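You operate a simulated robot arm through the tools that you are given. There is no shell and no other tool. Be economical: measure what you need, move in short steps, check, and stop when the job is done.

The job below is to be done with a simulated two-armed robot. You get a single attempt, and the scene is never put back.

Task
Slide the post off the drips, wipe them up with the green cloth, put cloth and mallet on the tray.
Fine: post right in. What is to be rubbed or washed off counts as gone when no trace of it is left.
Where things are to end (x, y in the base frame): green cloth within 0.06 m of [0.74, 0.28]; rubber mallet within 0.06 m of [0.64, 0.45].

The check looks at the end state, three seconds after you hand in, the way a careful person would. Anything else that was tipped, shoved, dropped, spilled or broken makes it a failure. Flat cloth is picked up by pressing the open fingertips on it (5 to 10 N) and closing them slowly along it; thin cloth reads only 2 to 8 mm in the jaws.

Robot
Two 7-joint arms with three-finger grippers on one trunk, on a base that drives. Base frame: it is fixed to the floor where the robot stands at the start and does not move with it; the origin is under the middle of the robot, x ahead of it, y to its left, z up. Units: m, degrees, N and s.
The left shoulder is at the start at [0.042, 0.154, 1.007], the right one opposite. With the tool pointing down near the work surface each hand reaches from about 0.16 to 0.62 m from the robot's upright axis, wherever it stands, measured 20 degrees to its own side. Places, roughly: air knob [0.4, 0.1, 0.9]; air lever [0.5, 0.1, 0.7]; black button [0.4, -0.2, 0.9]; blue button [0.3, 0.1, 0.9]; cement drips [0.7, 0.1, 0.9]; clamp lever [0.6, 0, 0.9]; green button [0.4, -0.1, 0.9]; grey knob [0.6, -0.3, 1.3]; height knob [0.4, 0.2, 0.9]; hold knob [0.4, 0, 0.9]; orange side tray [0.6, 0.4, 0.8]; press pedal [0.4, -0.1, 0.1]; rubber mallet (10x23x5 cm) [0.3, 0, 0.9]; steel plate [0.6, 0, 0.9]. Payload 2.69 kg a hand.
The tool frame of a hand sits at the grasp point between the pads (the TCP): z along the fingers, y along the line on which they close. The tips reach 0.029 m beyond it. The gripper opens to 0.12 m. The gripper's body begins 0.078 m behind the TCP.
Orientation is told as [roll, pitch, yaw] about the base's x, y, z axes, in that order, counted from this pose: with the fingers straight down and closing along the base's y, the tool's x points along the base's -x, its y along +y and its z along -z.

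Tools
- The arms move only by the tool jog_arm. It takes "left_series", "right_series" or both (then of equal length, played together; a hand with none holds still); each is a list of rows, each a list of 3 entries, a list of its own where there are three numbers: the turn, a rotation vector about the base's x, y, z in degrees, then the shift along the base's x, y, z in m, then the closure, from 0 (fully open) to 1 (shut). In form: [[[ax, ay, az], [dx, dy, dz], claw], ...]. A call has 1 to 8 rows; each row is the pose to reach, as a shift and turn from the pose commanded when the call began. A row lasts 0.2 s, in which the tool goes at most 0.05 m and 8.6 degrees; a call with a longer step from one row to the next is refused whole, and so is a gripper value outside its range. A pose out of reach is approached as far as the arm can. The call stops where the force on the tool passes 70 N (or 10 N more than at its start, if that is more) or the arm is blocked; 0.2 s more then pass. Each finger halts on what it meets, pressing with about 41 N; the grip force reading is that of the motor and also rises with nothing between the fingers. The clock runs only during rows and for 0.2 s after the last one: add rows that repeat a pose to give the fingers time. It gives the time, the measured TCP pose, the force on the tool (base axes), the opening and the grip force at its end, in the units of the frame above (readings bear some noise), with the torque about the TCP (base axes, N m) and any sound that the robot's microphone picked up.
- Cameras (640 x 400 px; columns grow to the right, rows downward): "scene" is now at [0.1563, 0.0276, 1.1852]; the picture's right is [0.19, -0.98, 0.00], its down [-0.27, -0.05, -0.96] and it looks along [0.94, 0.18, -0.28] (base axes); focal length 214 px, centre (320, 200). "left" rides on the left gripper at [0.063, 0, -0.104] in its tool frame; the picture's right is [-0.01, 1.00, 0.00], its down [-0.83, 0.00, -0.56] and it looks along [-0.56, 0.00, 0.83] (tool axes); focal length 275 px, centre (320, 200). "right" rides on the right gripper at [0.063, 0, -0.104] in its tool frame; the picture's right is [0.00, 1.00, 0.00], its down [-0.83, 0.00, -0.56] and it looks along [-0.56, 0.00, 0.83] (tool axes); focal length 275 px, centre (320, 200). There is no depth. A picture from a camera that has moved, and an enlarged one, comes with that camera's place and axes in the base frame and with its lens. The place of the scene camera against the robot may be out by one fixed shift of up to 0.018 m in any direction.
- camera(camera): a new picture of that camera. The clock stands still meanwhile.
- raise_lower(by): slides the trunk up (or, below 0, down) by that many m; the arms and the scene camera ride with it, the base frame stays. It gives what a move gives, with no picture.
- drive_base(legs): drives the robot by 1 to 6 legs, each [ahead, left, turn to the left] in m, m and degrees, along the robot's own axes; the way and the turn of a leg run together, so that a leg with both is an arc; at most 1.5 m and 180 degrees a leg. The arms and the cameras ride along, it lands a little off, and it stops where it bumps. It gives what a move gives.
- pan_tilt(pan, tilt): turns the head with the scene camera to pan (to the left, within 80 degrees either way) and tilt (down, from -29 to 69), counted from straight ahead of the robot. It gives what a move gives.
- enlarge(camera, box): a new picture of the part [left, top, right, bottom] of that camera's present view, enlarged. The clock stands still meanwhile.
- job_done(): hands the job in; it is judged then, once.

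Work in short steps. Places have to be worked out from the pictures, the camera data and where the tool is seen: move nearer, look again, correct. Check each grasp and each placing, and mend what went wrong. You have 120 turns and 108 pictures in all, those below and enlarged ones among them. Open the grippers and draw the arms clear of the work before you hand the job in, unless the task says otherwise; then end with one line.

The tools are called after ">>>" as a command line: name --argument value ..., lists and objects as JSON in quotes. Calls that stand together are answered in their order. jog_arm: Moves the arms, as the interface text tells. Its arguments: {"type":"object","properties":{"left_series":{"type":"array","items":{"type":"array"}},"right_series":{"type":"array","items":{"type":"array"}}},"required":[]} The other tools are called the same way: raise_lower (by) slides the trunk up or down; drive_base (legs) drives the base; pan_tilt (pan, tilt) turns the head that bears the scene camera; camera (camera) takes a picture; enlarge (camera, box) takes an enlarged picture of a part of a camera's view; job_done () hands the job in.

At the start:

```text
time_s: 0.0
left_position: [0.2872, 0.1904, 1.0984]
left_orientation: [0.0, 0.0, 0.1]
left_ft_force: [1.3, 0.3, 0.0]
left_torque: [0.0, -0.02, 0.0]
left_grip_width: 0.1196
left_grasp_force: 0.2
right_position: [0.2774, -0.0477, 1.1562]
right_orientation: [-0.1, 0.1, 0.0]
right_ft_force: [-0.1, 0.3, 0.1]
right_torque: [0.0, -0.01, -0.01]
right_grip_width: 0.1202
right_grasp_force: 0.1
trunk travel left (down, up): [-0.375, 0.063]
robot x, y, heading: [0.001, 0.0013, 0.2]
head pan, tilt: [10.9, 16.0]
```

scene: 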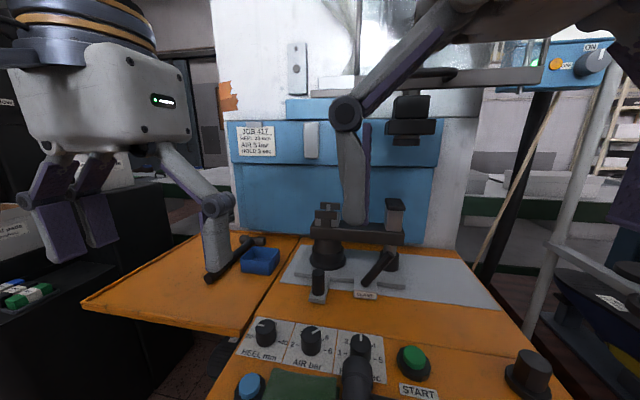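
right: 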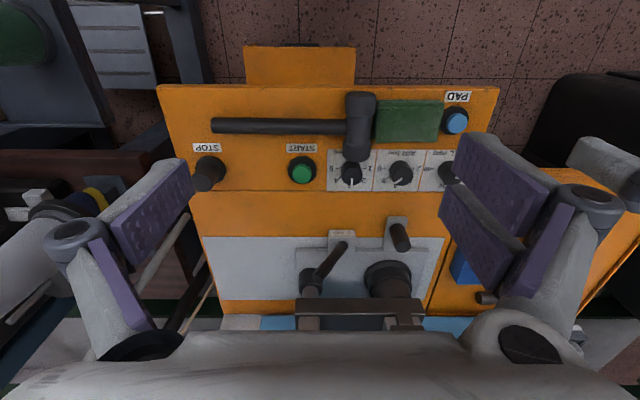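
left: 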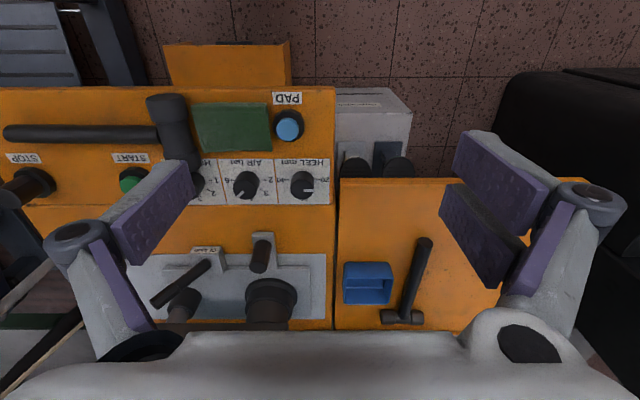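

I'll start by looking closely at the work area: the plate, the post, the clamp lever and the drips.

>>> enlarge --camera "scene" --box '[260, 180, 460, 310]'

>>> enlarge --camera "right" --box '[200, 200, 460, 340]'

>>> pan_tilt --pan 10 --tilt 50

>>> camera --camera "scene"

```text
3.08 times, centred on (360, 245) of scene
camera zoom: at [0.1563, 0.0276, 1.1852], right [0.19, -0.98, 0.0], down [-0.27, -0.05, -0.96], along [0.94, 0.18, -0.28], focal length 660 px, centre (197, 62)
```

zoom: 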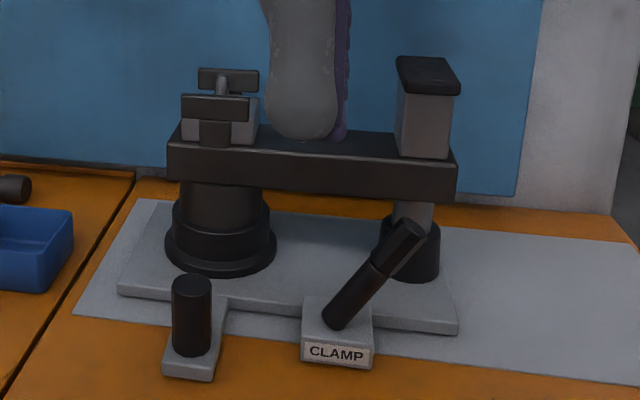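

```text
2.46 times, centred on (330, 270) of right
camera zoom: at [0.2142, -0.0477, 1.2587], right [0.0, 1.0, 0.0], down [0.83, 0.0, 0.56], along [0.56, 0.0, -0.83], focal length 678 px, centre (295, 28)
```

zoom: 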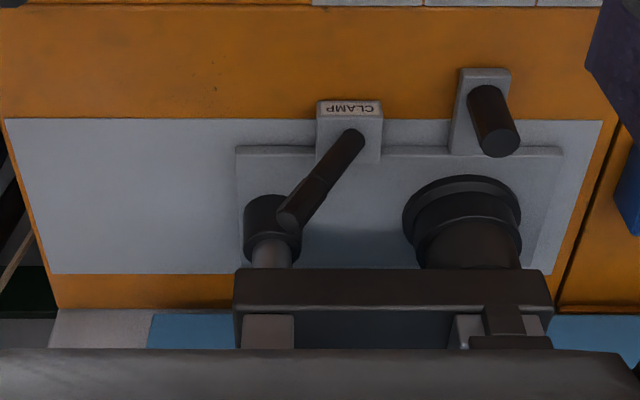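

```text
time_s: 1.0
left_position: [0.2878, 0.1891, 1.099]
left_orientation: [0.0, 0.0, 0.1]
left_ft_force: [-0.3, -0.6, 0.5]
left_torque: [0.0, 0.01, 0.02]
left_grip_width: 0.1199
left_grasp_force: 0.1
right_position: [0.2789, -0.0481, 1.153]
right_orientation: [-0.1, -0.2, -0.4]
right_ft_force: [59.7, -22.4, -28.6]
right_torque: [2.79, 4.54, 2.25]
right_grip_width: 0.1199
right_grasp_force: 0.1
trunk travel left (down, up): [-0.375, 0.063]
robot x, y, heading: [0.0009, -0.0017, 0.1]
head pan, tilt: [10.0, 50.0]
```

```text
102 pictures are left
camera scene: at [0.1564, 0.0258, 1.1807], right [0.17, -0.99, 0.0], down [-0.32, -0.05, -0.95], along [0.93, 0.16, -0.32], focal length 214 px, centre (320, 200)
```

scene: 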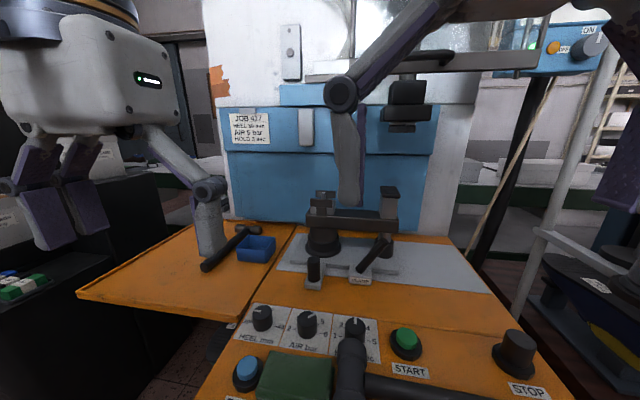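

The head tilt pushed against the right arm (60 N on it, and the camera turned barely 2°). I'll tilt back, then move the right hand out to the side.

>>> pan_tilt --pan 10 --tilt 16

>>> jog_arm --right_series '[[[0, 0, 0], [0, -0.04, 0], 0], [[0, 0, 0], [0, -0.08, 0], 0], [[0, 0, 0], [0, -0.12, 0], 0], [[0, 0, 0], [0, -0.16, 0], 0], [[0, 0, 0], [0, -0.2, 0], 0], [[0, 0, 0], [0, -0.22, 0], 0]]'

>>> pan_tilt --pan 5 --tilt 45

>>> camera --camera "scene"

```text
time_s: 2.0
left_position: [0.2863, 0.1896, 1.0994]
left_orientation: [0.0, -0.1, 0.1]
left_ft_force: [-0.3, -0.7, -0.1]
left_torque: [-0.04, 0.0, 0.01]
left_grip_width: 0.1199
left_grasp_force: 0.1
right_position: [0.2759, -0.0456, 1.1549]
right_orientation: [-0.2, -0.1, 0.1]
right_ft_force: [0.0, -0.6, -0.2]
right_torque: [0.04, 0.02, 0.01]
right_grip_width: 0.1199
right_grasp_force: 0.0
trunk travel left (down, up): [-0.375, 0.063]
robot x, y, heading: [0.002, 0.0038, 0.0]
head pan, tilt: [10.0, 16.0]
```

```text
time_s: 3.4
left_position: [0.2863, 0.1897, 1.0981]
left_orientation: [0.1, 0.1, 0.2]
left_ft_force: [0.1, -0.5, 0.5]
left_torque: [-0.04, -0.03, 0.01]
left_grip_width: 0.12
left_grasp_force: 0.1
right_position: [0.2925, -0.2222, 1.0982]
right_orientation: [-0.1, 0.0, 0.0]
right_ft_force: [0.5, -0.1, -0.5]
right_torque: [0.0, -0.01, 0.03]
right_grip_width: 0.1198
right_grasp_force: 0.1
right hand out of reach, approached as far as the arm can: row 2, 3, 4, 5, 6
trunk travel left (down, up): [-0.375, 0.063]
robot x, y, heading: [0.0016, -0.0004, -0.1]
head pan, tilt: [10.0, 16.0]
```

```text
time_s: 4.3
left_position: [0.2885, 0.1883, 1.099]
left_orientation: [0.1, 0.0, 0.0]
left_ft_force: [-0.6, 0.0, 0.2]
left_torque: [-0.01, -0.03, -0.01]
left_grip_width: 0.1199
left_grasp_force: 0.0
right_position: [0.2923, -0.2215, 1.0991]
right_orientation: [0.0, 0.1, 0.0]
right_ft_force: [-0.2, 0.7, 0.2]
right_torque: [0.02, -0.01, -0.01]
right_grip_width: 0.12
right_grasp_force: 0.2
trunk travel left (down, up): [-0.375, 0.063]
robot x, y, heading: [0.0022, -0.0009, 0.3]
head pan, tilt: [5.0, 45.0]
```

```text
101 pictures are left
camera scene: at [0.1455, 0.0171, 1.1401], right [0.09, -1.0, 0.0], down [-0.7, -0.06, -0.71], along [0.7, 0.06, -0.71], focal length 214 px, centre (320, 200)
```

scene: 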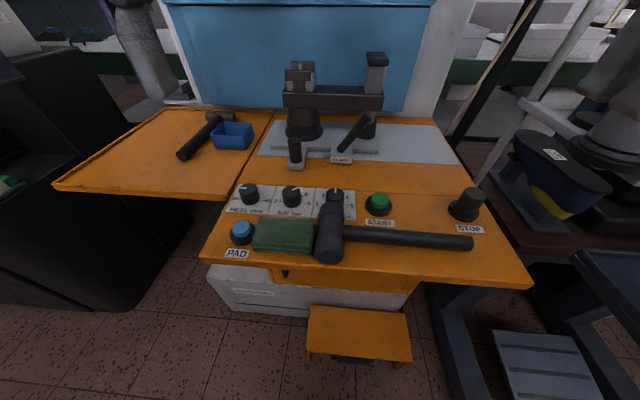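

Now the view is clear. I'll zoom in on the fixture, the mallet with cloth, and the tray.

>>> enlarge --camera "scene" --box '[230, 40, 470, 190]'

>>> enlarge --camera "scene" --box '[200, 150, 520, 350]'

>>> camera --camera "left"

```text
2.67 times, centred on (350, 115) of scene
camera zoom: at [0.1455, 0.0171, 1.1401], right [0.09, -1.0, 0.0], down [-0.7, -0.06, -0.71], along [0.7, 0.06, -0.71], focal length 572 px, centre (240, 427)
```

zoom: 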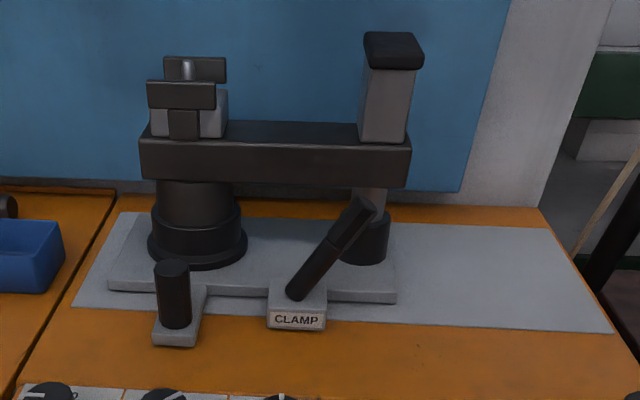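

```text
2.00 times, centred on (360, 250) of scene
camera zoom: at [0.1455, 0.0171, 1.1401], right [0.09, -1.0, 0.0], down [-0.7, -0.06, -0.71], along [0.7, 0.06, -0.71], focal length 429 px, centre (240, 100)
```

zoom: 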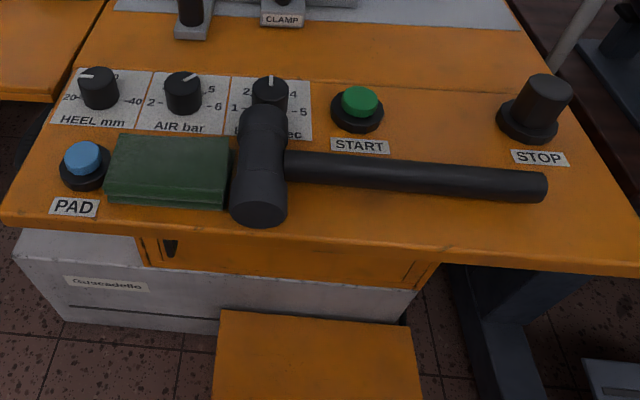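

```text
98 pictures are left
camera left: at [0.2245, 0.1907, 1.2039], right [0.0, 1.0, 0.0], down [0.83, 0.0, 0.56], along [0.56, 0.0, -0.83], focal length 275 px, centre (320, 200)
```

left: 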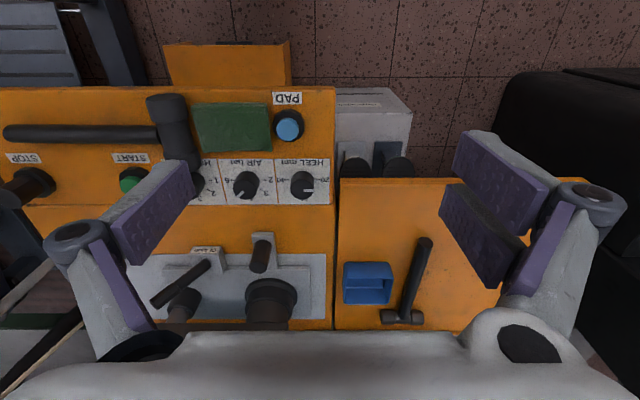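

I need to find the drips, so I'll move the left hand ahead and up for a wrist-camera view of the plate.

>>> jog_arm --left_series '[[[0, 0, 0], [0.04, -0.03, 0.01], 0], [[0, 0, 0], [0.08, -0.06, 0.02], 0], [[0, 0, 0], [0.12, -0.09, 0.03], 0]]'

>>> camera --camera "left"

>>> enlarge --camera "left" --box '[180, 130, 480, 320]'

```text
refused: row 1 steps farther than a row can; nothing moved
```

```text
97 pictures are left
camera left: at [0.2245, 0.1907, 1.2039], right [0.0, 1.0, 0.0], down [0.83, 0.0, 0.56], along [0.56, 0.0, -0.83], focal length 275 px, centre (320, 200)
```

left: 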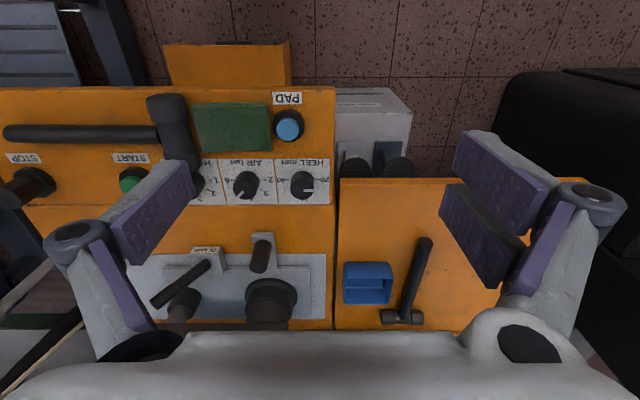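

```text
2.11 times, centred on (330, 225) of left
camera zoom: at [0.2245, 0.1907, 1.2039], right [0.0, 1.0, 0.0], down [0.83, 0.0, 0.56], along [0.56, 0.0, -0.83], focal length 580 px, centre (299, 147)
```

zoom: 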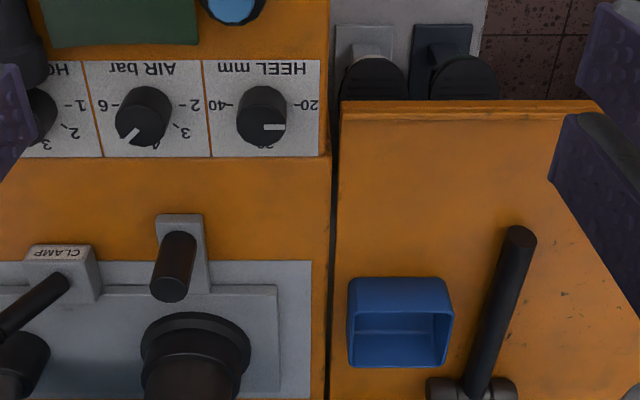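

The step limit was exceeded, so I'll use smaller steps.

>>> jog_arm --left_series '[[[0, 0, 0], [0.035, -0.025, 0.01], 0], [[0, 0, 0], [0.07, -0.05, 0.02], 0], [[0, 0, 0], [0.105, -0.075, 0.03], 0], [[0, 0, 0], [0.13, -0.09, 0.04], 0]]'

>>> camera --camera "left"

>>> enlarge --camera "left" --box '[180, 120, 480, 310]'

```text
time_s: 5.3
left_position: [0.4205, 0.0989, 1.1393]
left_orientation: [0.0, -0.1, 0.0]
left_ft_force: [-0.5, 0.6, -0.4]
left_torque: [0.01, 0.01, -0.02]
left_grip_width: 0.12
left_grasp_force: 0.1
right_position: [0.2931, -0.2222, 1.1]
right_orientation: [0.0, 0.1, 0.0]
right_ft_force: [-0.1, 0.1, 0.7]
right_torque: [0.01, 0.03, 0.03]
right_grip_width: 0.1201
right_grasp_force: 0.0
trunk travel left (down, up): [-0.375, 0.063]
robot x, y, heading: [-0.0009, 0.0007, -0.1]
head pan, tilt: [5.0, 45.0]
```

```text
95 pictures are left
camera left: at [0.3577, 0.1007, 1.2448], right [0.0, 1.0, 0.0], down [0.83, 0.0, 0.56], along [0.56, 0.0, -0.83], focal length 275 px, centre (320, 200)
```

left: 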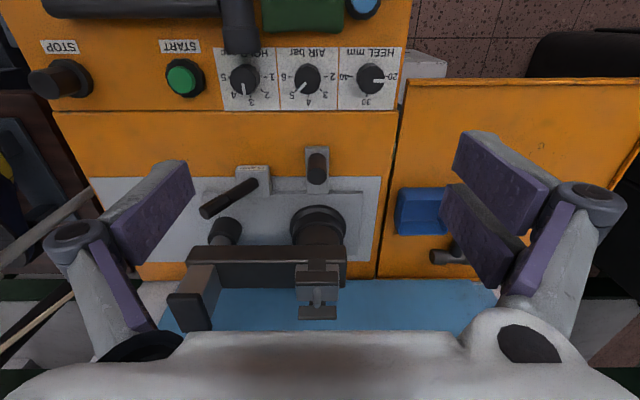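

```text
2.11 times, centred on (330, 215) of left
camera zoom: at [0.3577, 0.1007, 1.2448], right [0.0, 1.0, 0.0], down [0.83, 0.0, 0.56], along [0.56, 0.0, -0.83], focal length 580 px, centre (299, 168)
```

zoom: 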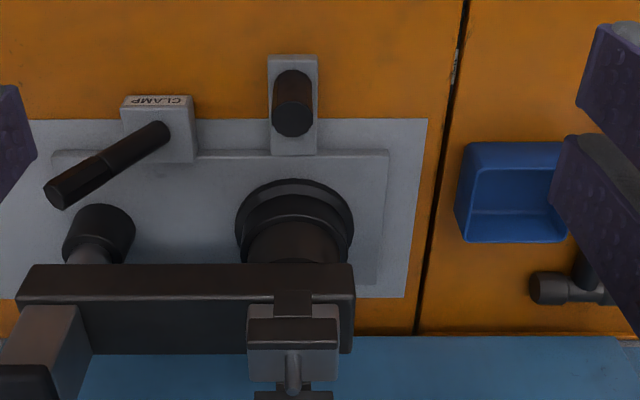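

No drips are visible, so they must lie under the carriage. The plate runs on to the right (-y) beneath the press pad, which makes that the "in" direction. Next I'll look down at the pedal and floor to see how much room there is to drive.

>>> pan_tilt --pan 10 --tilt 69

>>> camera --camera "scene"

```text
time_s: 6.2
left_position: [0.4197, 0.1006, 1.1394]
left_orientation: [0.0, 0.0, 0.0]
left_ft_force: [0.8, 0.7, 0.9]
left_torque: [-0.01, 0.0, -0.03]
left_grip_width: 0.1201
left_grasp_force: 0.1
right_position: [0.2925, -0.2224, 1.0997]
right_orientation: [0.0, 0.0, 0.0]
right_ft_force: [0.5, -0.2, -0.1]
right_torque: [0.02, 0.04, -0.01]
right_grip_width: 0.12
right_grasp_force: 0.0
trunk travel left (down, up): [-0.375, 0.063]
robot x, y, heading: [0.0006, -0.0028, 0.1]
head pan, tilt: [10.0, 68.8]
```

```text
93 pictures are left
camera scene: at [0.1196, 0.0197, 1.1112], right [0.17, -0.98, 0.0], down [-0.92, -0.16, -0.36], along [0.36, 0.06, -0.93], focal length 214 px, centre (320, 200)
```

scene: 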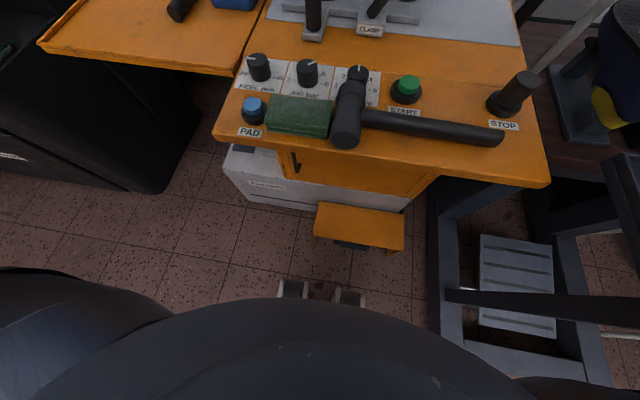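

The base front is at about x = 0.12 and the pedal front at about x = 0.27, so 0.09 m forward with some left is safe. I'll pull the left hand back first, then drive.

>>> jog_arm --left_series '[[[0, 0, 0], [-0.04, 0.02, 0], 0], [[0, 0, 0], [-0.08, 0.04, 0], 0]]'

>>> drive_base --legs '[[0, 0.1, 0], [0.09, 0, 0]]'

>>> camera --camera "scene"

```text
time_s: 6.8
left_position: [0.3377, 0.141, 1.1408]
left_orientation: [0.0, -0.1, 0.1]
left_ft_force: [-0.9, 0.6, -0.1]
left_torque: [-0.02, -0.02, 0.01]
left_grip_width: 0.1201
left_grasp_force: 0.0
right_position: [0.2922, -0.2227, 1.1009]
right_orientation: [0.1, 0.0, 0.0]
right_ft_force: [-0.1, 0.1, -0.1]
right_torque: [0.01, 0.0, 0.02]
right_grip_width: 0.1198
right_grasp_force: 0.1
trunk travel left (down, up): [-0.375, 0.063]
robot x, y, heading: [0.0014, -0.0006, 0.1]
head pan, tilt: [10.0, 68.8]
```

```text
time_s: 9.0
left_position: [0.3975, 0.2452, 1.1397]
left_orientation: [0.1, 0.0, 0.2]
left_ft_force: [-1.0, -0.2, 0.8]
left_torque: [-0.02, -0.08, 0.01]
left_grip_width: 0.1201
left_grasp_force: 0.1
right_position: [0.3541, -0.1192, 1.0996]
right_orientation: [0.0, 0.0, -0.2]
right_ft_force: [-1.0, 0.1, 1.1]
right_torque: [-0.01, -0.09, 0.03]
right_grip_width: 0.1201
right_grasp_force: 0.0
trunk travel left (down, up): [-0.375, 0.063]
robot x, y, heading: [0.058, 0.1039, 0.1]
head pan, tilt: [10.0, 68.8]
stopped in leg 2: the robot was blocked; the commanded pose is now the measured one
```

```text
92 pictures are left
camera scene: at [0.1796, 0.1237, 1.1114], right [0.18, -0.98, 0.0], down [-0.92, -0.16, -0.36], along [0.36, 0.06, -0.93], focal length 214 px, centre (320, 200)
```

scene: 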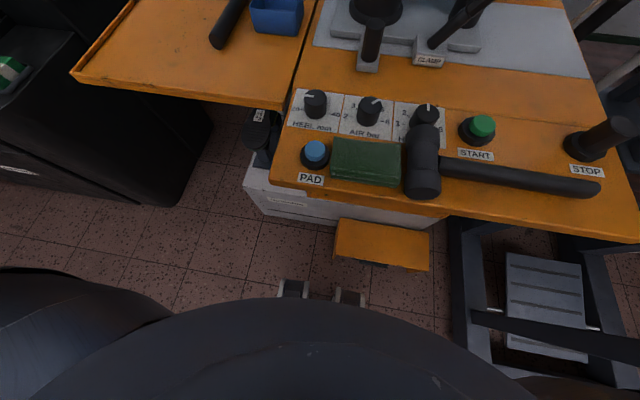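

Something low blocked the base at x = 0.058. The pedal looks unmoved, so I'll back off 1 cm. Triangulation gives the handle top at about [0.538, 0.098, 0.92] and the panel at z ≈ 0.85. I'll bring the closed left fingers above the handle's +y side.

>>> drive_base --legs '[[-0.01, 0, 0]]'

>>> pan_tilt --pan -5 --tilt 45

>>> jog_arm --left_series '[[[0, 0, 0], [0.03, -0.02, -0.01], 1], [[0, 0, 0], [0.06, -0.04, -0.02], 1], [[0, 0, 0], [0.09, -0.06, -0.03], 1], [[0, 0, 0], [0.12, -0.08, -0.04], 1], [[0, 0, 0], [0.15, -0.095, -0.06], 1], [[0, 0, 0], [0.15, -0.095, -0.1], 1], [[0, 0, 0], [0.15, -0.095, -0.12], 1]]'

>>> camera --camera "scene"

>>> camera --camera "left"

```text
time_s: 9.7
left_position: [0.3895, 0.2451, 1.1389]
left_orientation: [0.0, 0.3, 0.3]
left_ft_force: [0.0, 0.6, 0.0]
left_torque: [0.0, -0.01, 0.01]
left_grip_width: 0.12
left_grasp_force: 0.0
right_position: [0.3463, -0.1206, 1.0984]
right_orientation: [0.1, 0.2, 0.0]
right_ft_force: [-1.0, 0.2, 0.1]
right_torque: [0.0, -0.01, -0.06]
right_grip_width: 0.1199
right_grasp_force: 0.0
trunk travel left (down, up): [-0.375, 0.063]
robot x, y, heading: [0.0519, 0.1011, 0.2]
head pan, tilt: [10.0, 68.8]
```

```text
time_s: 10.6
left_position: [0.39, 0.2436, 1.1395]
left_orientation: [0.0, 0.3, 0.3]
left_ft_force: [0.4, 0.3, -0.5]
left_torque: [0.03, 0.0, 0.03]
left_grip_width: 0.1199
left_grasp_force: 0.1
right_position: [0.3462, -0.118, 1.0989]
right_orientation: [-0.1, 0.2, -0.1]
right_ft_force: [-0.1, -0.1, 0.4]
right_torque: [0.06, 0.0, 0.01]
right_grip_width: 0.1201
right_grasp_force: 0.0
trunk travel left (down, up): [-0.375, 0.063]
robot x, y, heading: [0.0546, 0.1029, 0.2]
head pan, tilt: [-5.0, 45.0]
```

```text
time_s: 12.2
left_position: [0.5388, 0.1514, 1.0209]
left_orientation: [0.0, 0.2, 0.2]
left_ft_force: [-0.7, 0.6, 0.3]
left_torque: [-0.02, 0.0, 0.04]
left_grip_width: 0.0
left_grasp_force: 28.8
right_position: [0.348, -0.1201, 1.0987]
right_orientation: [0.0, 0.3, 0.0]
right_ft_force: [0.3, -0.5, -1.4]
right_torque: [0.01, -0.02, -0.01]
right_grip_width: 0.1199
right_grasp_force: 0.1
trunk travel left (down, up): [-0.375, 0.063]
robot x, y, heading: [0.0521, 0.1025, 0.2]
head pan, tilt: [-5.0, 45.0]
```

```text
91 pictures are left
camera scene: at [0.1985, 0.1059, 1.1399], right [-0.09, -1.0, 0.0], down [-0.7, 0.06, -0.71], along [0.7, -0.06, -0.71], focal length 214 px, centre (320, 200)
```

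scene: 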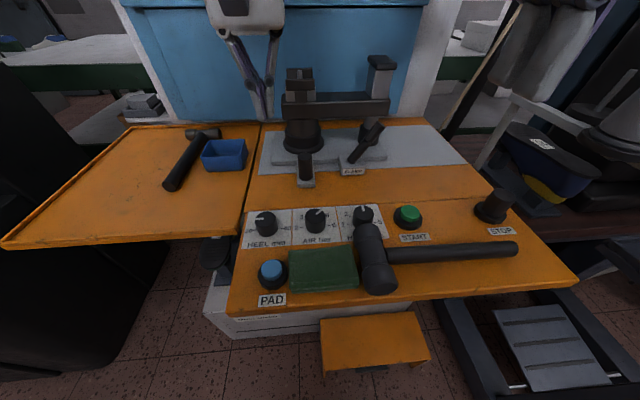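

```text
90 pictures are left
camera left: at [0.478, 0.1518, 1.1256], right [0.0, 1.0, 0.0], down [0.83, 0.0, 0.55], along [0.55, 0.0, -0.83], focal length 275 px, centre (320, 200)
```

left: 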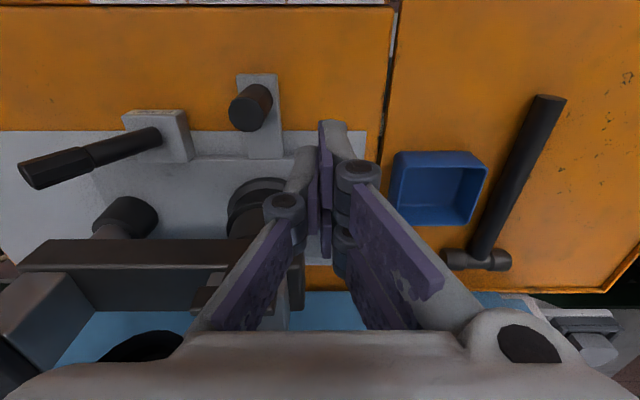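

The handle shows at (248,108), against a predicted (247,115), so its position is good. I'll lower beside it and nudge it in -y to see whether the clamp is holding.

>>> jog_arm --left_series '[[[0, 0, 0], [0, 0, -0.04], 1], [[0, 0, 0], [0, 0, -0.08], 1], [[0, 0, 0], [0, 0, -0.11], 1], [[0, 0, 0], [0, -0.015, -0.11], 1], [[0, 0, 0], [0, -0.025, -0.11], 1], [[0, 0, 0], [0, -0.035, -0.11], 1], [[0, 0, 0], [0, -0.04, -0.11], 1]]'

>>> camera --camera "scene"

```text
time_s: 13.8
left_position: [0.5406, 0.1092, 0.9094]
left_orientation: [0.0, 0.2, 0.2]
left_ft_force: [0.6, 0.6, 0.6]
left_torque: [0.0, 0.03, 0.0]
left_grip_width: 0.0003
left_grasp_force: 28.9
right_position: [0.3461, -0.1199, 1.0995]
right_orientation: [0.0, 0.3, 0.0]
right_ft_force: [-0.2, 0.2, -0.9]
right_torque: [0.0, 0.0, 0.01]
right_grip_width: 0.1201
right_grasp_force: 0.0
trunk travel left (down, up): [-0.375, 0.063]
robot x, y, heading: [0.0519, 0.1051, 0.1]
head pan, tilt: [-5.0, 45.0]
```

```text
89 pictures are left
camera scene: at [0.198, 0.1058, 1.14], right [-0.09, -1.0, 0.0], down [-0.7, 0.06, -0.71], along [0.7, -0.06, -0.71], focal length 214 px, centre (320, 200)
```

scene: 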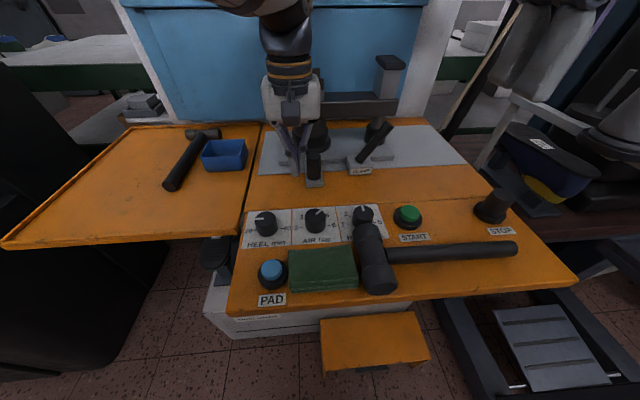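

The handle and the clamp block both moved about 1 cm with no resistance, so the carriage is unclamped. I'll keep pushing it in -y.

>>> jog_arm --left_series '[[[0, 0, 0], [0, -0.02, 0], 1], [[0, 0, 0], [0, -0.04, 0], 1], [[0, 0, 0], [0, -0.06, 0], 1], [[0, 0, 0], [0, -0.075, 0], 1], [[0, 0, 0], [0, -0.09, 0], 1]]'

>>> camera --camera "scene"

```text
time_s: 15.0
left_position: [0.5451, 0.0259, 0.9087]
left_orientation: [-0.1, 0.2, 0.9]
left_ft_force: [-0.2, -0.1, -0.9]
left_torque: [-0.03, -0.01, 0.0]
left_grip_width: 0.0
left_grasp_force: 28.1
right_position: [0.347, -0.1203, 1.0993]
right_orientation: [-0.1, 0.2, -0.1]
right_ft_force: [0.5, -0.1, -0.5]
right_torque: [-0.03, -0.01, 0.02]
right_grip_width: 0.1201
right_grasp_force: 0.1
trunk travel left (down, up): [-0.375, 0.063]
robot x, y, heading: [0.0523, 0.1005, 0.2]
head pan, tilt: [-5.0, 45.0]
```

```text
88 pictures are left
camera scene: at [0.1986, 0.1059, 1.1399], right [-0.09, -1.0, 0.0], down [-0.7, 0.06, -0.71], along [0.7, -0.06, -0.71], focal length 214 px, centre (320, 200)
```

scene: 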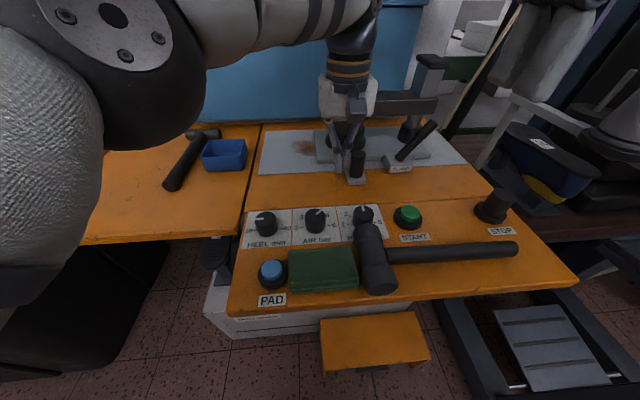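

Brown drips have appeared on the left part of the plate. I'll keep pushing in toward the end stop.

>>> jog_arm --left_series '[[[0, 0, 0], [0, -0.02, 0], 1], [[0, 0, 0], [0, -0.035, 0], 1], [[0, 0, 0], [0, -0.05, 0], 1], [[0, 0, 0], [0, -0.06, 0], 1], [[0, 0, 0], [0, -0.07, 0], 1]]'

>>> camera --camera "scene"

```text
time_s: 16.2
left_position: [0.5373, 0.0118, 0.9236]
left_orientation: [-0.3, 0.2, 1.3]
left_ft_force: [1.4, -0.3, 0.0]
left_torque: [0.01, 0.04, -0.01]
left_grip_width: 0.0
left_grasp_force: 28.6
left hand out of reach, approached as far as the arm can: row 1, 2, 3, 4, 5
right_position: [0.3469, -0.1192, 1.0991]
right_orientation: [0.0, 0.2, -0.1]
right_ft_force: [-0.2, 0.1, 0.7]
right_torque: [-0.01, -0.01, -0.02]
right_grip_width: 0.1199
right_grasp_force: 0.0
trunk travel left (down, up): [-0.375, 0.063]
robot x, y, heading: [0.0506, 0.1051, 0.2]
head pan, tilt: [-5.0, 45.0]
```

```text
87 pictures are left
camera scene: at [0.1984, 0.106, 1.1399], right [-0.09, -1.0, 0.0], down [-0.7, 0.06, -0.71], along [0.7, -0.06, -0.71], focal length 214 px, centre (320, 200)
```

scene: 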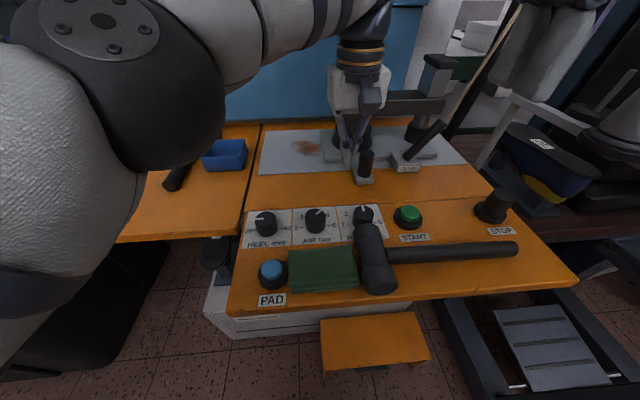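

The left arm runs out of reach here, so I'll withdraw it up and to the side and finish the push with the right arm.

>>> jog_arm --left_series '[[[0, 0, 0], [0, 0.09, 0], 1], [[0, 0, 0], [0, 0.1, 0.04], 1], [[0, 0, 0], [0, 0.1, 0.08], 1], [[0, 0, 0], [0, 0.11, 0.12], 1], [[0, 0, 0], [-0.02, 0.14, 0.15], 1], [[0, 0, 0], [-0.05, 0.17, 0.17], 1], [[0, 0, 0], [-0.08, 0.2, 0.18], 1], [[0, 0, 0], [-0.1, 0.23, 0.18], 1]]'

```text
refused: row 1 steps farther than a row can; nothing moved
```

>>> jog_arm --left_series '[[[0, 0, 0], [0, 0.045, 0], 1], [[0, 0, 0], [0, 0.09, 0], 1], [[0, 0, 0], [0, 0.1, 0.04], 1], [[0, 0, 0], [0, 0.1, 0.08], 1], [[0, 0, 0], [0, 0.12, 0.12], 1], [[0, 0, 0], [-0.02, 0.14, 0.15], 1], [[0, 0, 0], [-0.045, 0.175, 0.17], 1], [[0, 0, 0], [-0.07, 0.21, 0.18], 1]]'

>>> jog_arm --right_series '[[[0, 0, 0], [0.03, 0.025, 0], 1], [[0, 0, 0], [0.06, 0.05, 0], 1], [[0, 0, 0], [0.09, 0.075, 0], 1], [[0, 0, 0], [0.12, 0.1, 0], 1], [[0, 0, 0], [0.15, 0.125, 0], 1], [[0, 0, 0], [0.19, 0.15, 0], 1], [[0, 0, 0], [0.19, 0.155, -0.04], 1], [[0, 0, 0], [0.19, 0.155, -0.08], 1]]'

>>> camera --camera "scene"

>>> camera --camera "right"

```text
time_s: 18.0
left_position: [0.4596, 0.2149, 1.1063]
left_orientation: [0.0, 0.0, 0.1]
left_ft_force: [-0.4, -0.8, -0.9]
left_torque: [0.01, 0.0, 0.01]
left_grip_width: 0.0001
left_grasp_force: 28.6
right_position: [0.3455, -0.1191, 1.099]
right_orientation: [0.0, 0.1, -0.1]
right_ft_force: [0.3, -0.4, 0.8]
right_torque: [0.01, -0.01, 0.0]
right_grip_width: 0.1201
right_grasp_force: 0.1
trunk travel left (down, up): [-0.375, 0.063]
robot x, y, heading: [0.0537, 0.1024, 0.1]
head pan, tilt: [-5.0, 45.0]
```

```text
time_s: 19.1
left_position: [0.4609, 0.2131, 1.1044]
left_orientation: [0.2, 0.2, 0.3]
left_ft_force: [1.5, 1.9, -1.6]
left_torque: [-0.07, 0.19, 0.02]
left_grip_width: 0.0001
left_grasp_force: 28.4
right_position: [0.4685, -0.0149, 1.1065]
right_orientation: [-0.5, 0.8, -0.3]
right_ft_force: [-33.3, -9.8, -8.1]
right_torque: [1.43, -5.42, -0.21]
right_grip_width: 0.0
right_grasp_force: 28.3
trunk travel left (down, up): [-0.375, 0.063]
robot x, y, heading: [0.0509, 0.1052, -0.4]
head pan, tilt: [-5.0, 45.0]
stopped in row 5 (right hand): the force on the tool passed its limit at 120 N (the readings are from after the stop); the commanded pose is now the measured one
```

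```text
86 pictures are left
camera scene: at [0.1961, 0.1052, 1.1404], right [-0.09, -1.0, 0.0], down [-0.7, 0.06, -0.71], along [0.71, -0.06, -0.71], focal length 214 px, centre (320, 200)
```

scene: 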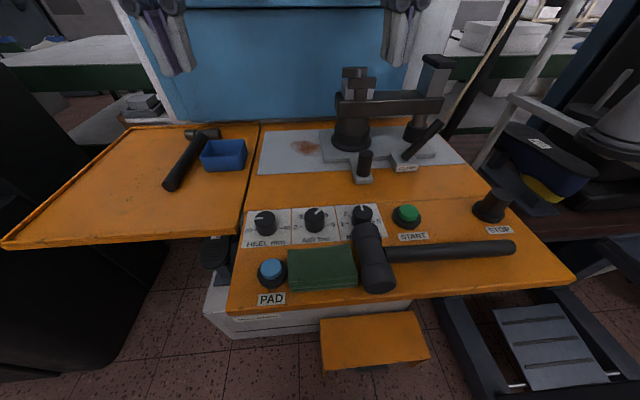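

```text
85 pictures are left
camera right: at [0.4086, -0.0138, 1.2104], right [0.0, 1.0, -0.01], down [0.84, 0.0, 0.54], along [0.54, -0.01, -0.84], focal length 275 px, centre (320, 200)
```

right: 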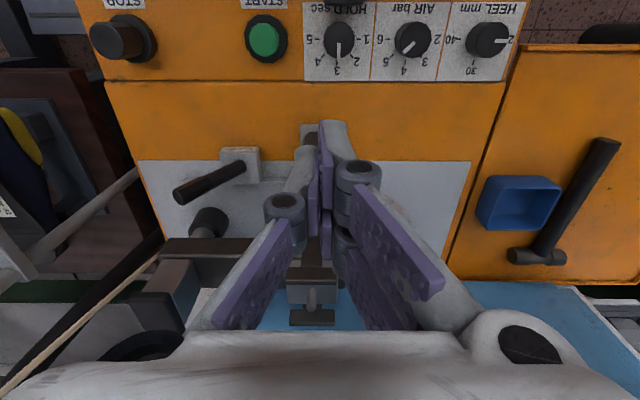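

The right hand's body hit the overhead press pad. I'll back it off, lower it and pitch the fingers forward 40° so that the body stays behind the pad.

>>> jog_arm --right_series '[[[0, 0, 0], [-0.04, 0, 0], 1], [[0, 0, 0], [-0.09, 0, 0], 1], [[0, -8, 0], [-0.09, 0.01, -0.02], 1], [[0, -16, 0], [-0.09, 0.02, -0.05], 1], [[0, -24, 0], [-0.08, 0.03, -0.08], 1], [[0, -32, 0], [-0.06, 0.04, -0.11], 1], [[0, -40, 0], [-0.03, 0.05, -0.13], 1]]'

>>> camera --camera "right"

>>> camera --camera "scene"

```text
time_s: 20.4
left_position: [0.4621, 0.2147, 1.1051]
left_orientation: [0.0, 0.1, 0.3]
left_ft_force: [-1.1, 1.1, -0.3]
left_torque: [0.0, -0.04, 0.01]
left_grip_width: 0.0
left_grasp_force: 28.8
right_position: [0.447, 0.0162, 1.0747]
right_orientation: [11.7, -25.0, -14.7]
right_ft_force: [-1.3, 0.9, -0.4]
right_torque: [0.02, -0.02, 0.02]
right_grip_width: 0.0
right_grasp_force: 29.0
trunk travel left (down, up): [-0.375, 0.063]
robot x, y, heading: [0.0525, 0.1019, 0.0]
head pan, tilt: [-5.0, 45.0]
stopped in row 6 (right hand): the arm was blocked; the commanded pose is now the measured one
```

```text
84 pictures are left
camera right: at [0.3442, 0.0203, 1.1407], right [0.16, 0.97, 0.18], down [0.48, -0.24, 0.85], along [0.86, -0.05, -0.5], focal length 275 px, centre (320, 200)
```

right: 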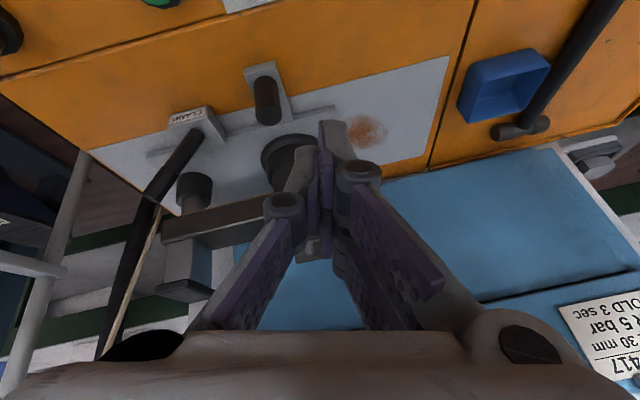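

```text
83 pictures are left
camera scene: at [0.1928, 0.1053, 1.1324], right [-0.1, -0.99, 0.0], down [-0.77, 0.08, -0.63], along [0.63, -0.06, -0.78], focal length 214 px, centre (320, 200)
```

scene: 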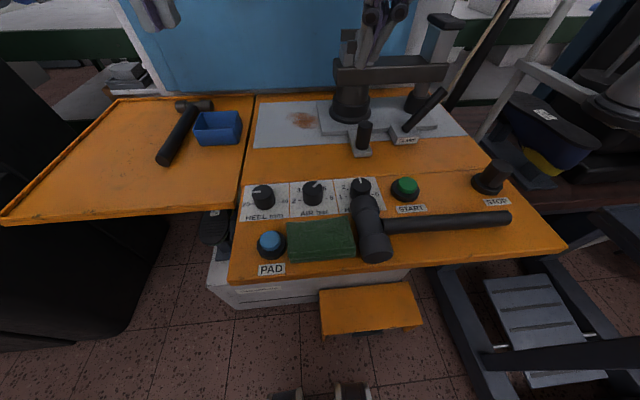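

The right forearm pushed against the head and tilted it slightly. I'll back the right arm out to the side, then shift the base right so the left arm can finish the push.

>>> jog_arm --right_series '[[[0, 0, 0], [0, -0.03, 0], 0.5], [[-2, 6.5, 3], [-0.01, -0.06, 0], 0.5], [[-4, 13, 6], [-0.03, -0.09, 0.01], 0.5], [[-6, 19.5, 9], [-0.06, -0.12, 0.02], 0.5], [[-8.3, 26.2, 11.9], [-0.09, -0.15, 0.02], 0.5], [[-8.3, 26.2, 11.9], [-0.11, -0.19, 0.02], 0.5]]'

>>> drive_base --legs '[[0, -0.13, 0]]'

>>> camera --camera "scene"

```text
time_s: 21.8
left_position: [0.462, 0.2137, 1.1036]
left_orientation: [0.1, 0.2, 0.3]
left_ft_force: [-0.3, -0.7, -0.1]
left_torque: [0.03, 0.02, 0.01]
left_grip_width: 0.0
left_grasp_force: 28.4
right_position: [0.3436, -0.1582, 1.0698]
right_orientation: [-0.4, 0.2, 0.5]
right_ft_force: [0.2, 0.2, -0.2]
right_torque: [-0.01, -0.02, -0.01]
right_grip_width: 0.0599
right_grasp_force: 0.1
right hand out of reach, approached as far as the arm can: row 6
trunk travel left (down, up): [-0.375, 0.063]
robot x, y, heading: [0.0535, 0.1043, -0.0]
head pan, tilt: [-5.0, 45.0]
```

```text
time_s: 23.4
left_position: [0.4616, 0.0875, 1.1053]
left_orientation: [0.1, 0.3, 0.6]
left_ft_force: [0.9, 0.1, 0.4]
left_torque: [0.02, -0.03, -0.01]
left_grip_width: 0.0
left_grasp_force: 28.2
right_position: [0.3448, -0.2844, 1.0704]
right_orientation: [-0.4, 0.1, 0.6]
right_ft_force: [-0.3, -0.1, 0.0]
right_torque: [0.04, -0.01, 0.02]
right_grip_width: 0.06
right_grasp_force: 0.0
trunk travel left (down, up): [-0.375, 0.063]
robot x, y, heading: [0.0516, -0.023, 0.1]
head pan, tilt: [-5.0, 45.0]
```

```text
82 pictures are left
camera scene: at [0.1985, -0.0218, 1.14], right [-0.08, -1.0, 0.0], down [-0.7, 0.06, -0.71], along [0.7, -0.06, -0.71], focal length 214 px, centre (320, 200)
```

scene: 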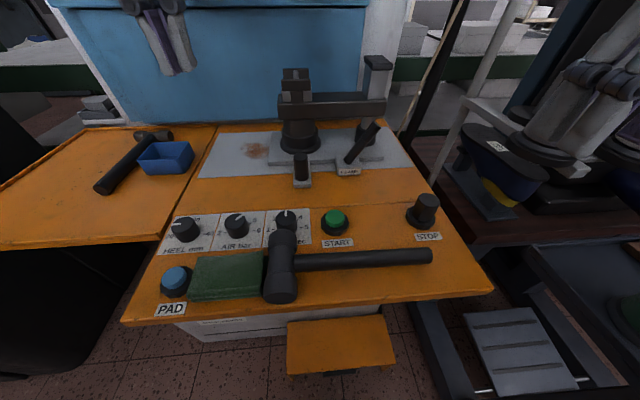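

Handle at about y = -0.01. I'll bring the left hand down at [0.535, 0.045, 0.905] and push in -y.

>>> jog_arm --left_series '[[[0, 0, 0], [0.025, -0.015, -0.035], 1], [[0, 0, 0], [0.05, -0.03, -0.07], 1], [[0, 0, 0], [0.07, -0.042, -0.11], 1], [[0, 0, 0], [0.073, -0.042, -0.155], 1], [[0, 0, 0], [0.073, -0.042, -0.2], 1], [[0, 0, 0], [0.073, -0.065, -0.2], 1], [[0, 0, 0], [0.073, -0.085, -0.2], 1], [[0, 0, 0], [0.073, -0.105, -0.2], 1]]'

>>> camera --camera "scene"

```text
time_s: 25.2
left_position: [0.537, -0.018, 0.904]
left_orientation: [0.1, 0.3, 0.5]
left_ft_force: [0.5, -0.7, -0.9]
left_torque: [0.04, -0.03, 0.03]
left_grip_width: 0.0
left_grasp_force: 29.3
right_position: [0.3453, -0.2868, 1.0704]
right_orientation: [-0.4, 0.3, 0.6]
right_ft_force: [0.5, -0.5, -0.5]
right_torque: [0.05, -0.02, 0.02]
right_grip_width: 0.0599
right_grasp_force: 0.0
trunk travel left (down, up): [-0.375, 0.063]
robot x, y, heading: [0.0546, -0.022, 0.3]
head pan, tilt: [-5.0, 45.0]
```

```text
81 pictures are left
camera scene: at [0.1989, -0.0228, 1.1399], right [-0.09, -1.0, 0.0], down [-0.7, 0.06, -0.71], along [0.7, -0.06, -0.71], focal length 214 px, centre (320, 200)
```

scene: 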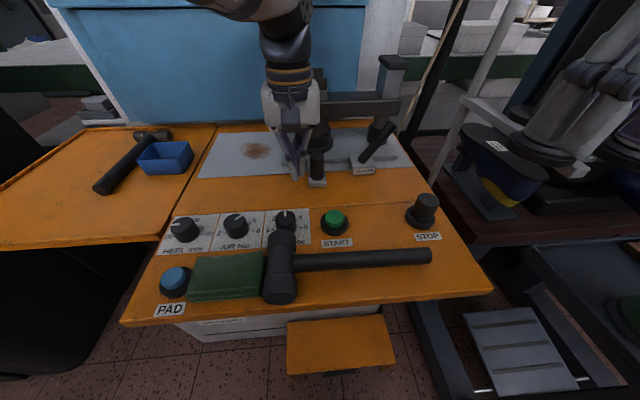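

It's moving again. I'll keep pushing in small steps until the stop.

>>> jog_arm --left_series '[[[0, 0, 0], [0, -0.01, 0], 1], [[0, 0, 0], [0, -0.02, 0], 1], [[0, 0, 0], [0, -0.03, 0], 1], [[0, 0, 0], [0, -0.04, 0], 1], [[0, 0, 0], [0, -0.05, 0], 1]]'

>>> camera --camera "scene"

```text
time_s: 26.4
left_position: [0.5362, -0.0552, 0.9045]
left_orientation: [0.5, 0.4, 0.9]
left_ft_force: [-13.5, 58.6, 4.7]
left_torque: [-0.69, -0.17, -0.19]
left_grip_width: 0.0
left_grasp_force: 28.5
right_position: [0.3439, -0.2756, 1.0737]
right_orientation: [-0.7, 0.0, 0.9]
right_ft_force: [0.1, -0.1, 0.6]
right_torque: [0.0, -0.03, 0.03]
right_grip_width: 0.0599
right_grasp_force: 0.0
trunk travel left (down, up): [-0.375, 0.063]
robot x, y, heading: [0.0519, -0.0224, 0.1]
head pan, tilt: [-5.0, 45.0]
```

```text
80 pictures are left
camera scene: at [0.1965, -0.0137, 1.1403], right [-0.08, -1.0, 0.01], down [-0.7, 0.05, -0.71], along [0.71, -0.06, -0.71], focal length 214 px, centre (320, 200)
```

scene: 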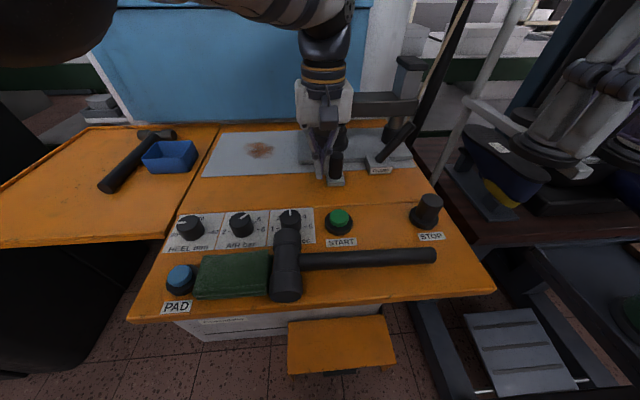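

Resistance has risen to 58 N and the carriage's right edge is at the plate's end, so the post is right in. I'll withdraw the left hand and take a look.

>>> jog_arm --left_series '[[[0, 0, 0], [0, 0.04, 0], 1], [[0, 0, 0], [0, 0.08, 0.02], 1], [[0, 0, 0], [-0.01, 0.1, 0.06], 1], [[0, 0, 0], [-0.03, 0.12, 0.1], 1], [[0, 0, 0], [-0.06, 0.13, 0.13], 0.6], [[0, 0, 0], [-0.1, 0.13, 0.14], 0.6], [[0, 0, 0], [-0.14, 0.13, 0.14], 0.6]]'

>>> camera --camera "scene"

>>> camera --camera "left"

```text
time_s: 28.0
left_position: [0.3928, 0.0626, 1.0467]
left_orientation: [0.1, 0.1, 0.5]
left_ft_force: [-0.4, 0.2, 0.2]
left_torque: [0.02, 0.0, 0.01]
left_grip_width: 0.0479
left_grasp_force: 0.0
right_position: [0.3442, -0.284, 1.0721]
right_orientation: [-0.4, 0.1, 0.6]
right_ft_force: [-0.4, 0.0, 0.1]
right_torque: [0.02, -0.01, 0.01]
right_grip_width: 0.0602
right_grasp_force: 0.0
trunk travel left (down, up): [-0.375, 0.063]
robot x, y, heading: [0.0515, -0.0265, -0.1]
head pan, tilt: [-5.0, 45.0]
```

```text
79 pictures are left
camera scene: at [0.198, -0.0211, 1.1401], right [-0.08, -1.0, 0.0], down [-0.7, 0.06, -0.71], along [0.7, -0.06, -0.71], focal length 214 px, centre (320, 200)
```

scene: 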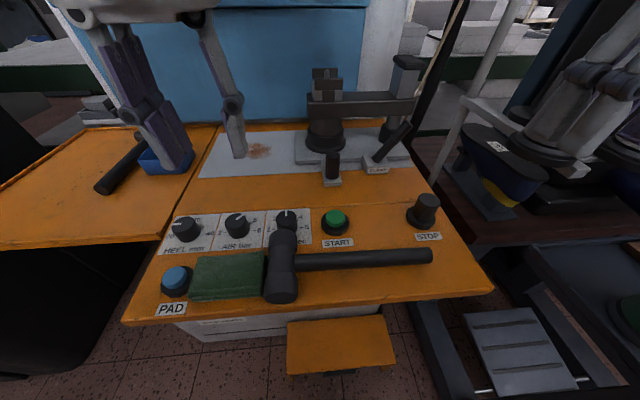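

```text
78 pictures are left
camera left: at [0.3305, 0.0639, 1.1513], right [0.0, 1.0, 0.0], down [0.83, 0.0, 0.55], along [0.55, 0.0, -0.83], focal length 275 px, centre (320, 200)
```

left: 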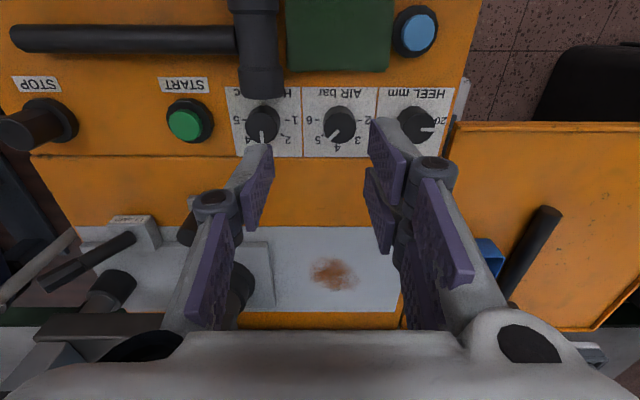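

The drips are at about [0.667, 0.086]. The mallet's handle lies along y at x ≈ 0.341, with its head at y ≈ 0.012. I'll turn the left hand to yaw -90 over the handle at y ≈ -0.04.

>>> jog_arm --left_series '[[[0, 0, -8], [-0.005, -0.015, -0.01], 0.58], [[0, 0, -16], [-0.01, -0.03, -0.02], 0.58], [[0, 0, -24], [-0.018, -0.045, -0.03], 0.58], [[0, 0, -32], [-0.025, -0.06, -0.04], 0.58], [[0, 0, -40], [-0.032, -0.07, -0.05], 0.58], [[0, 0, -48], [-0.04, -0.085, -0.055], 0.58], [[0, 0, -56], [-0.047, -0.095, -0.055], 0.58], [[0, 0, -64], [-0.052, -0.103, -0.055], 0.58]]'

>>> jog_arm --left_series '[[[0, 0, -8.5], [0, 0, 0], 0.58], [[0, 0, -17], [0, 0, 0], 0.58], [[0, 0, -26], [0, 0, 0], 0.58]]'

>>> camera --camera "scene"

>>> camera --camera "left"

```text
time_s: 29.8
left_position: [0.345, -0.0405, 0.9895]
left_orientation: [-0.1, 0.2, -63.5]
left_ft_force: [0.0, -0.2, 0.0]
left_torque: [-0.02, 0.01, -0.01]
left_grip_width: 0.0503
left_grasp_force: 0.1
right_position: [0.3443, -0.2827, 1.0699]
right_orientation: [-0.4, 0.1, 0.7]
right_ft_force: [0.5, 0.8, 0.5]
right_torque: [0.01, -0.01, -0.01]
right_grip_width: 0.0601
right_grasp_force: 0.0
trunk travel left (down, up): [-0.375, 0.063]
robot x, y, heading: [0.0495, -0.0247, 0.0]
head pan, tilt: [-5.0, 45.0]
```

```text
refused: row 3 steps farther than a row can; nothing moved
```

```text
77 pictures are left
camera scene: at [0.2, -0.0235, 1.143], right [-0.11, -0.99, 0.0], down [-0.68, 0.07, -0.73], along [0.73, -0.08, -0.68], focal length 214 px, centre (320, 200)
```

scene: 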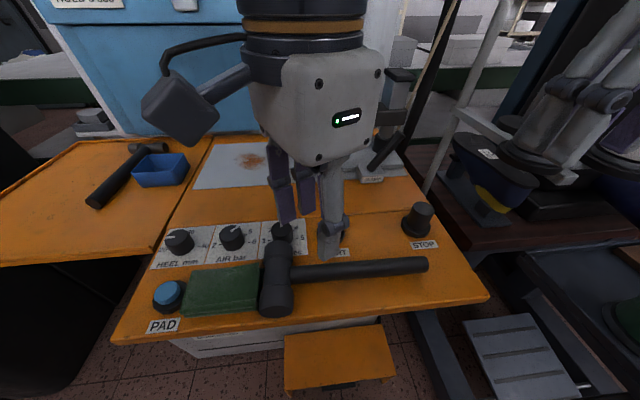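

```text
76 pictures are left
camera left: at [0.3174, 0.0169, 1.0947], right [0.9, 0.44, 0.0], down [0.37, -0.75, 0.55], along [0.24, -0.5, -0.83], focal length 275 px, centre (320, 200)
```

left: 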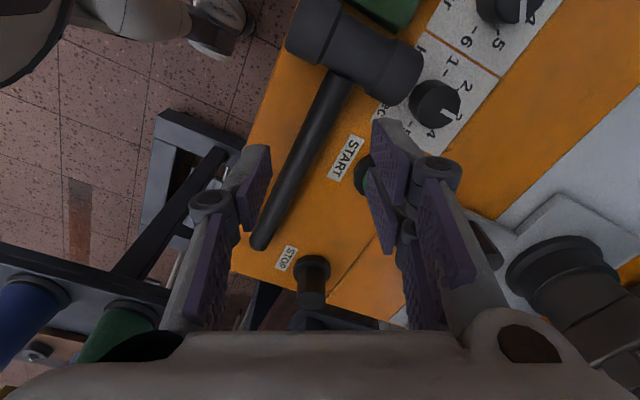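

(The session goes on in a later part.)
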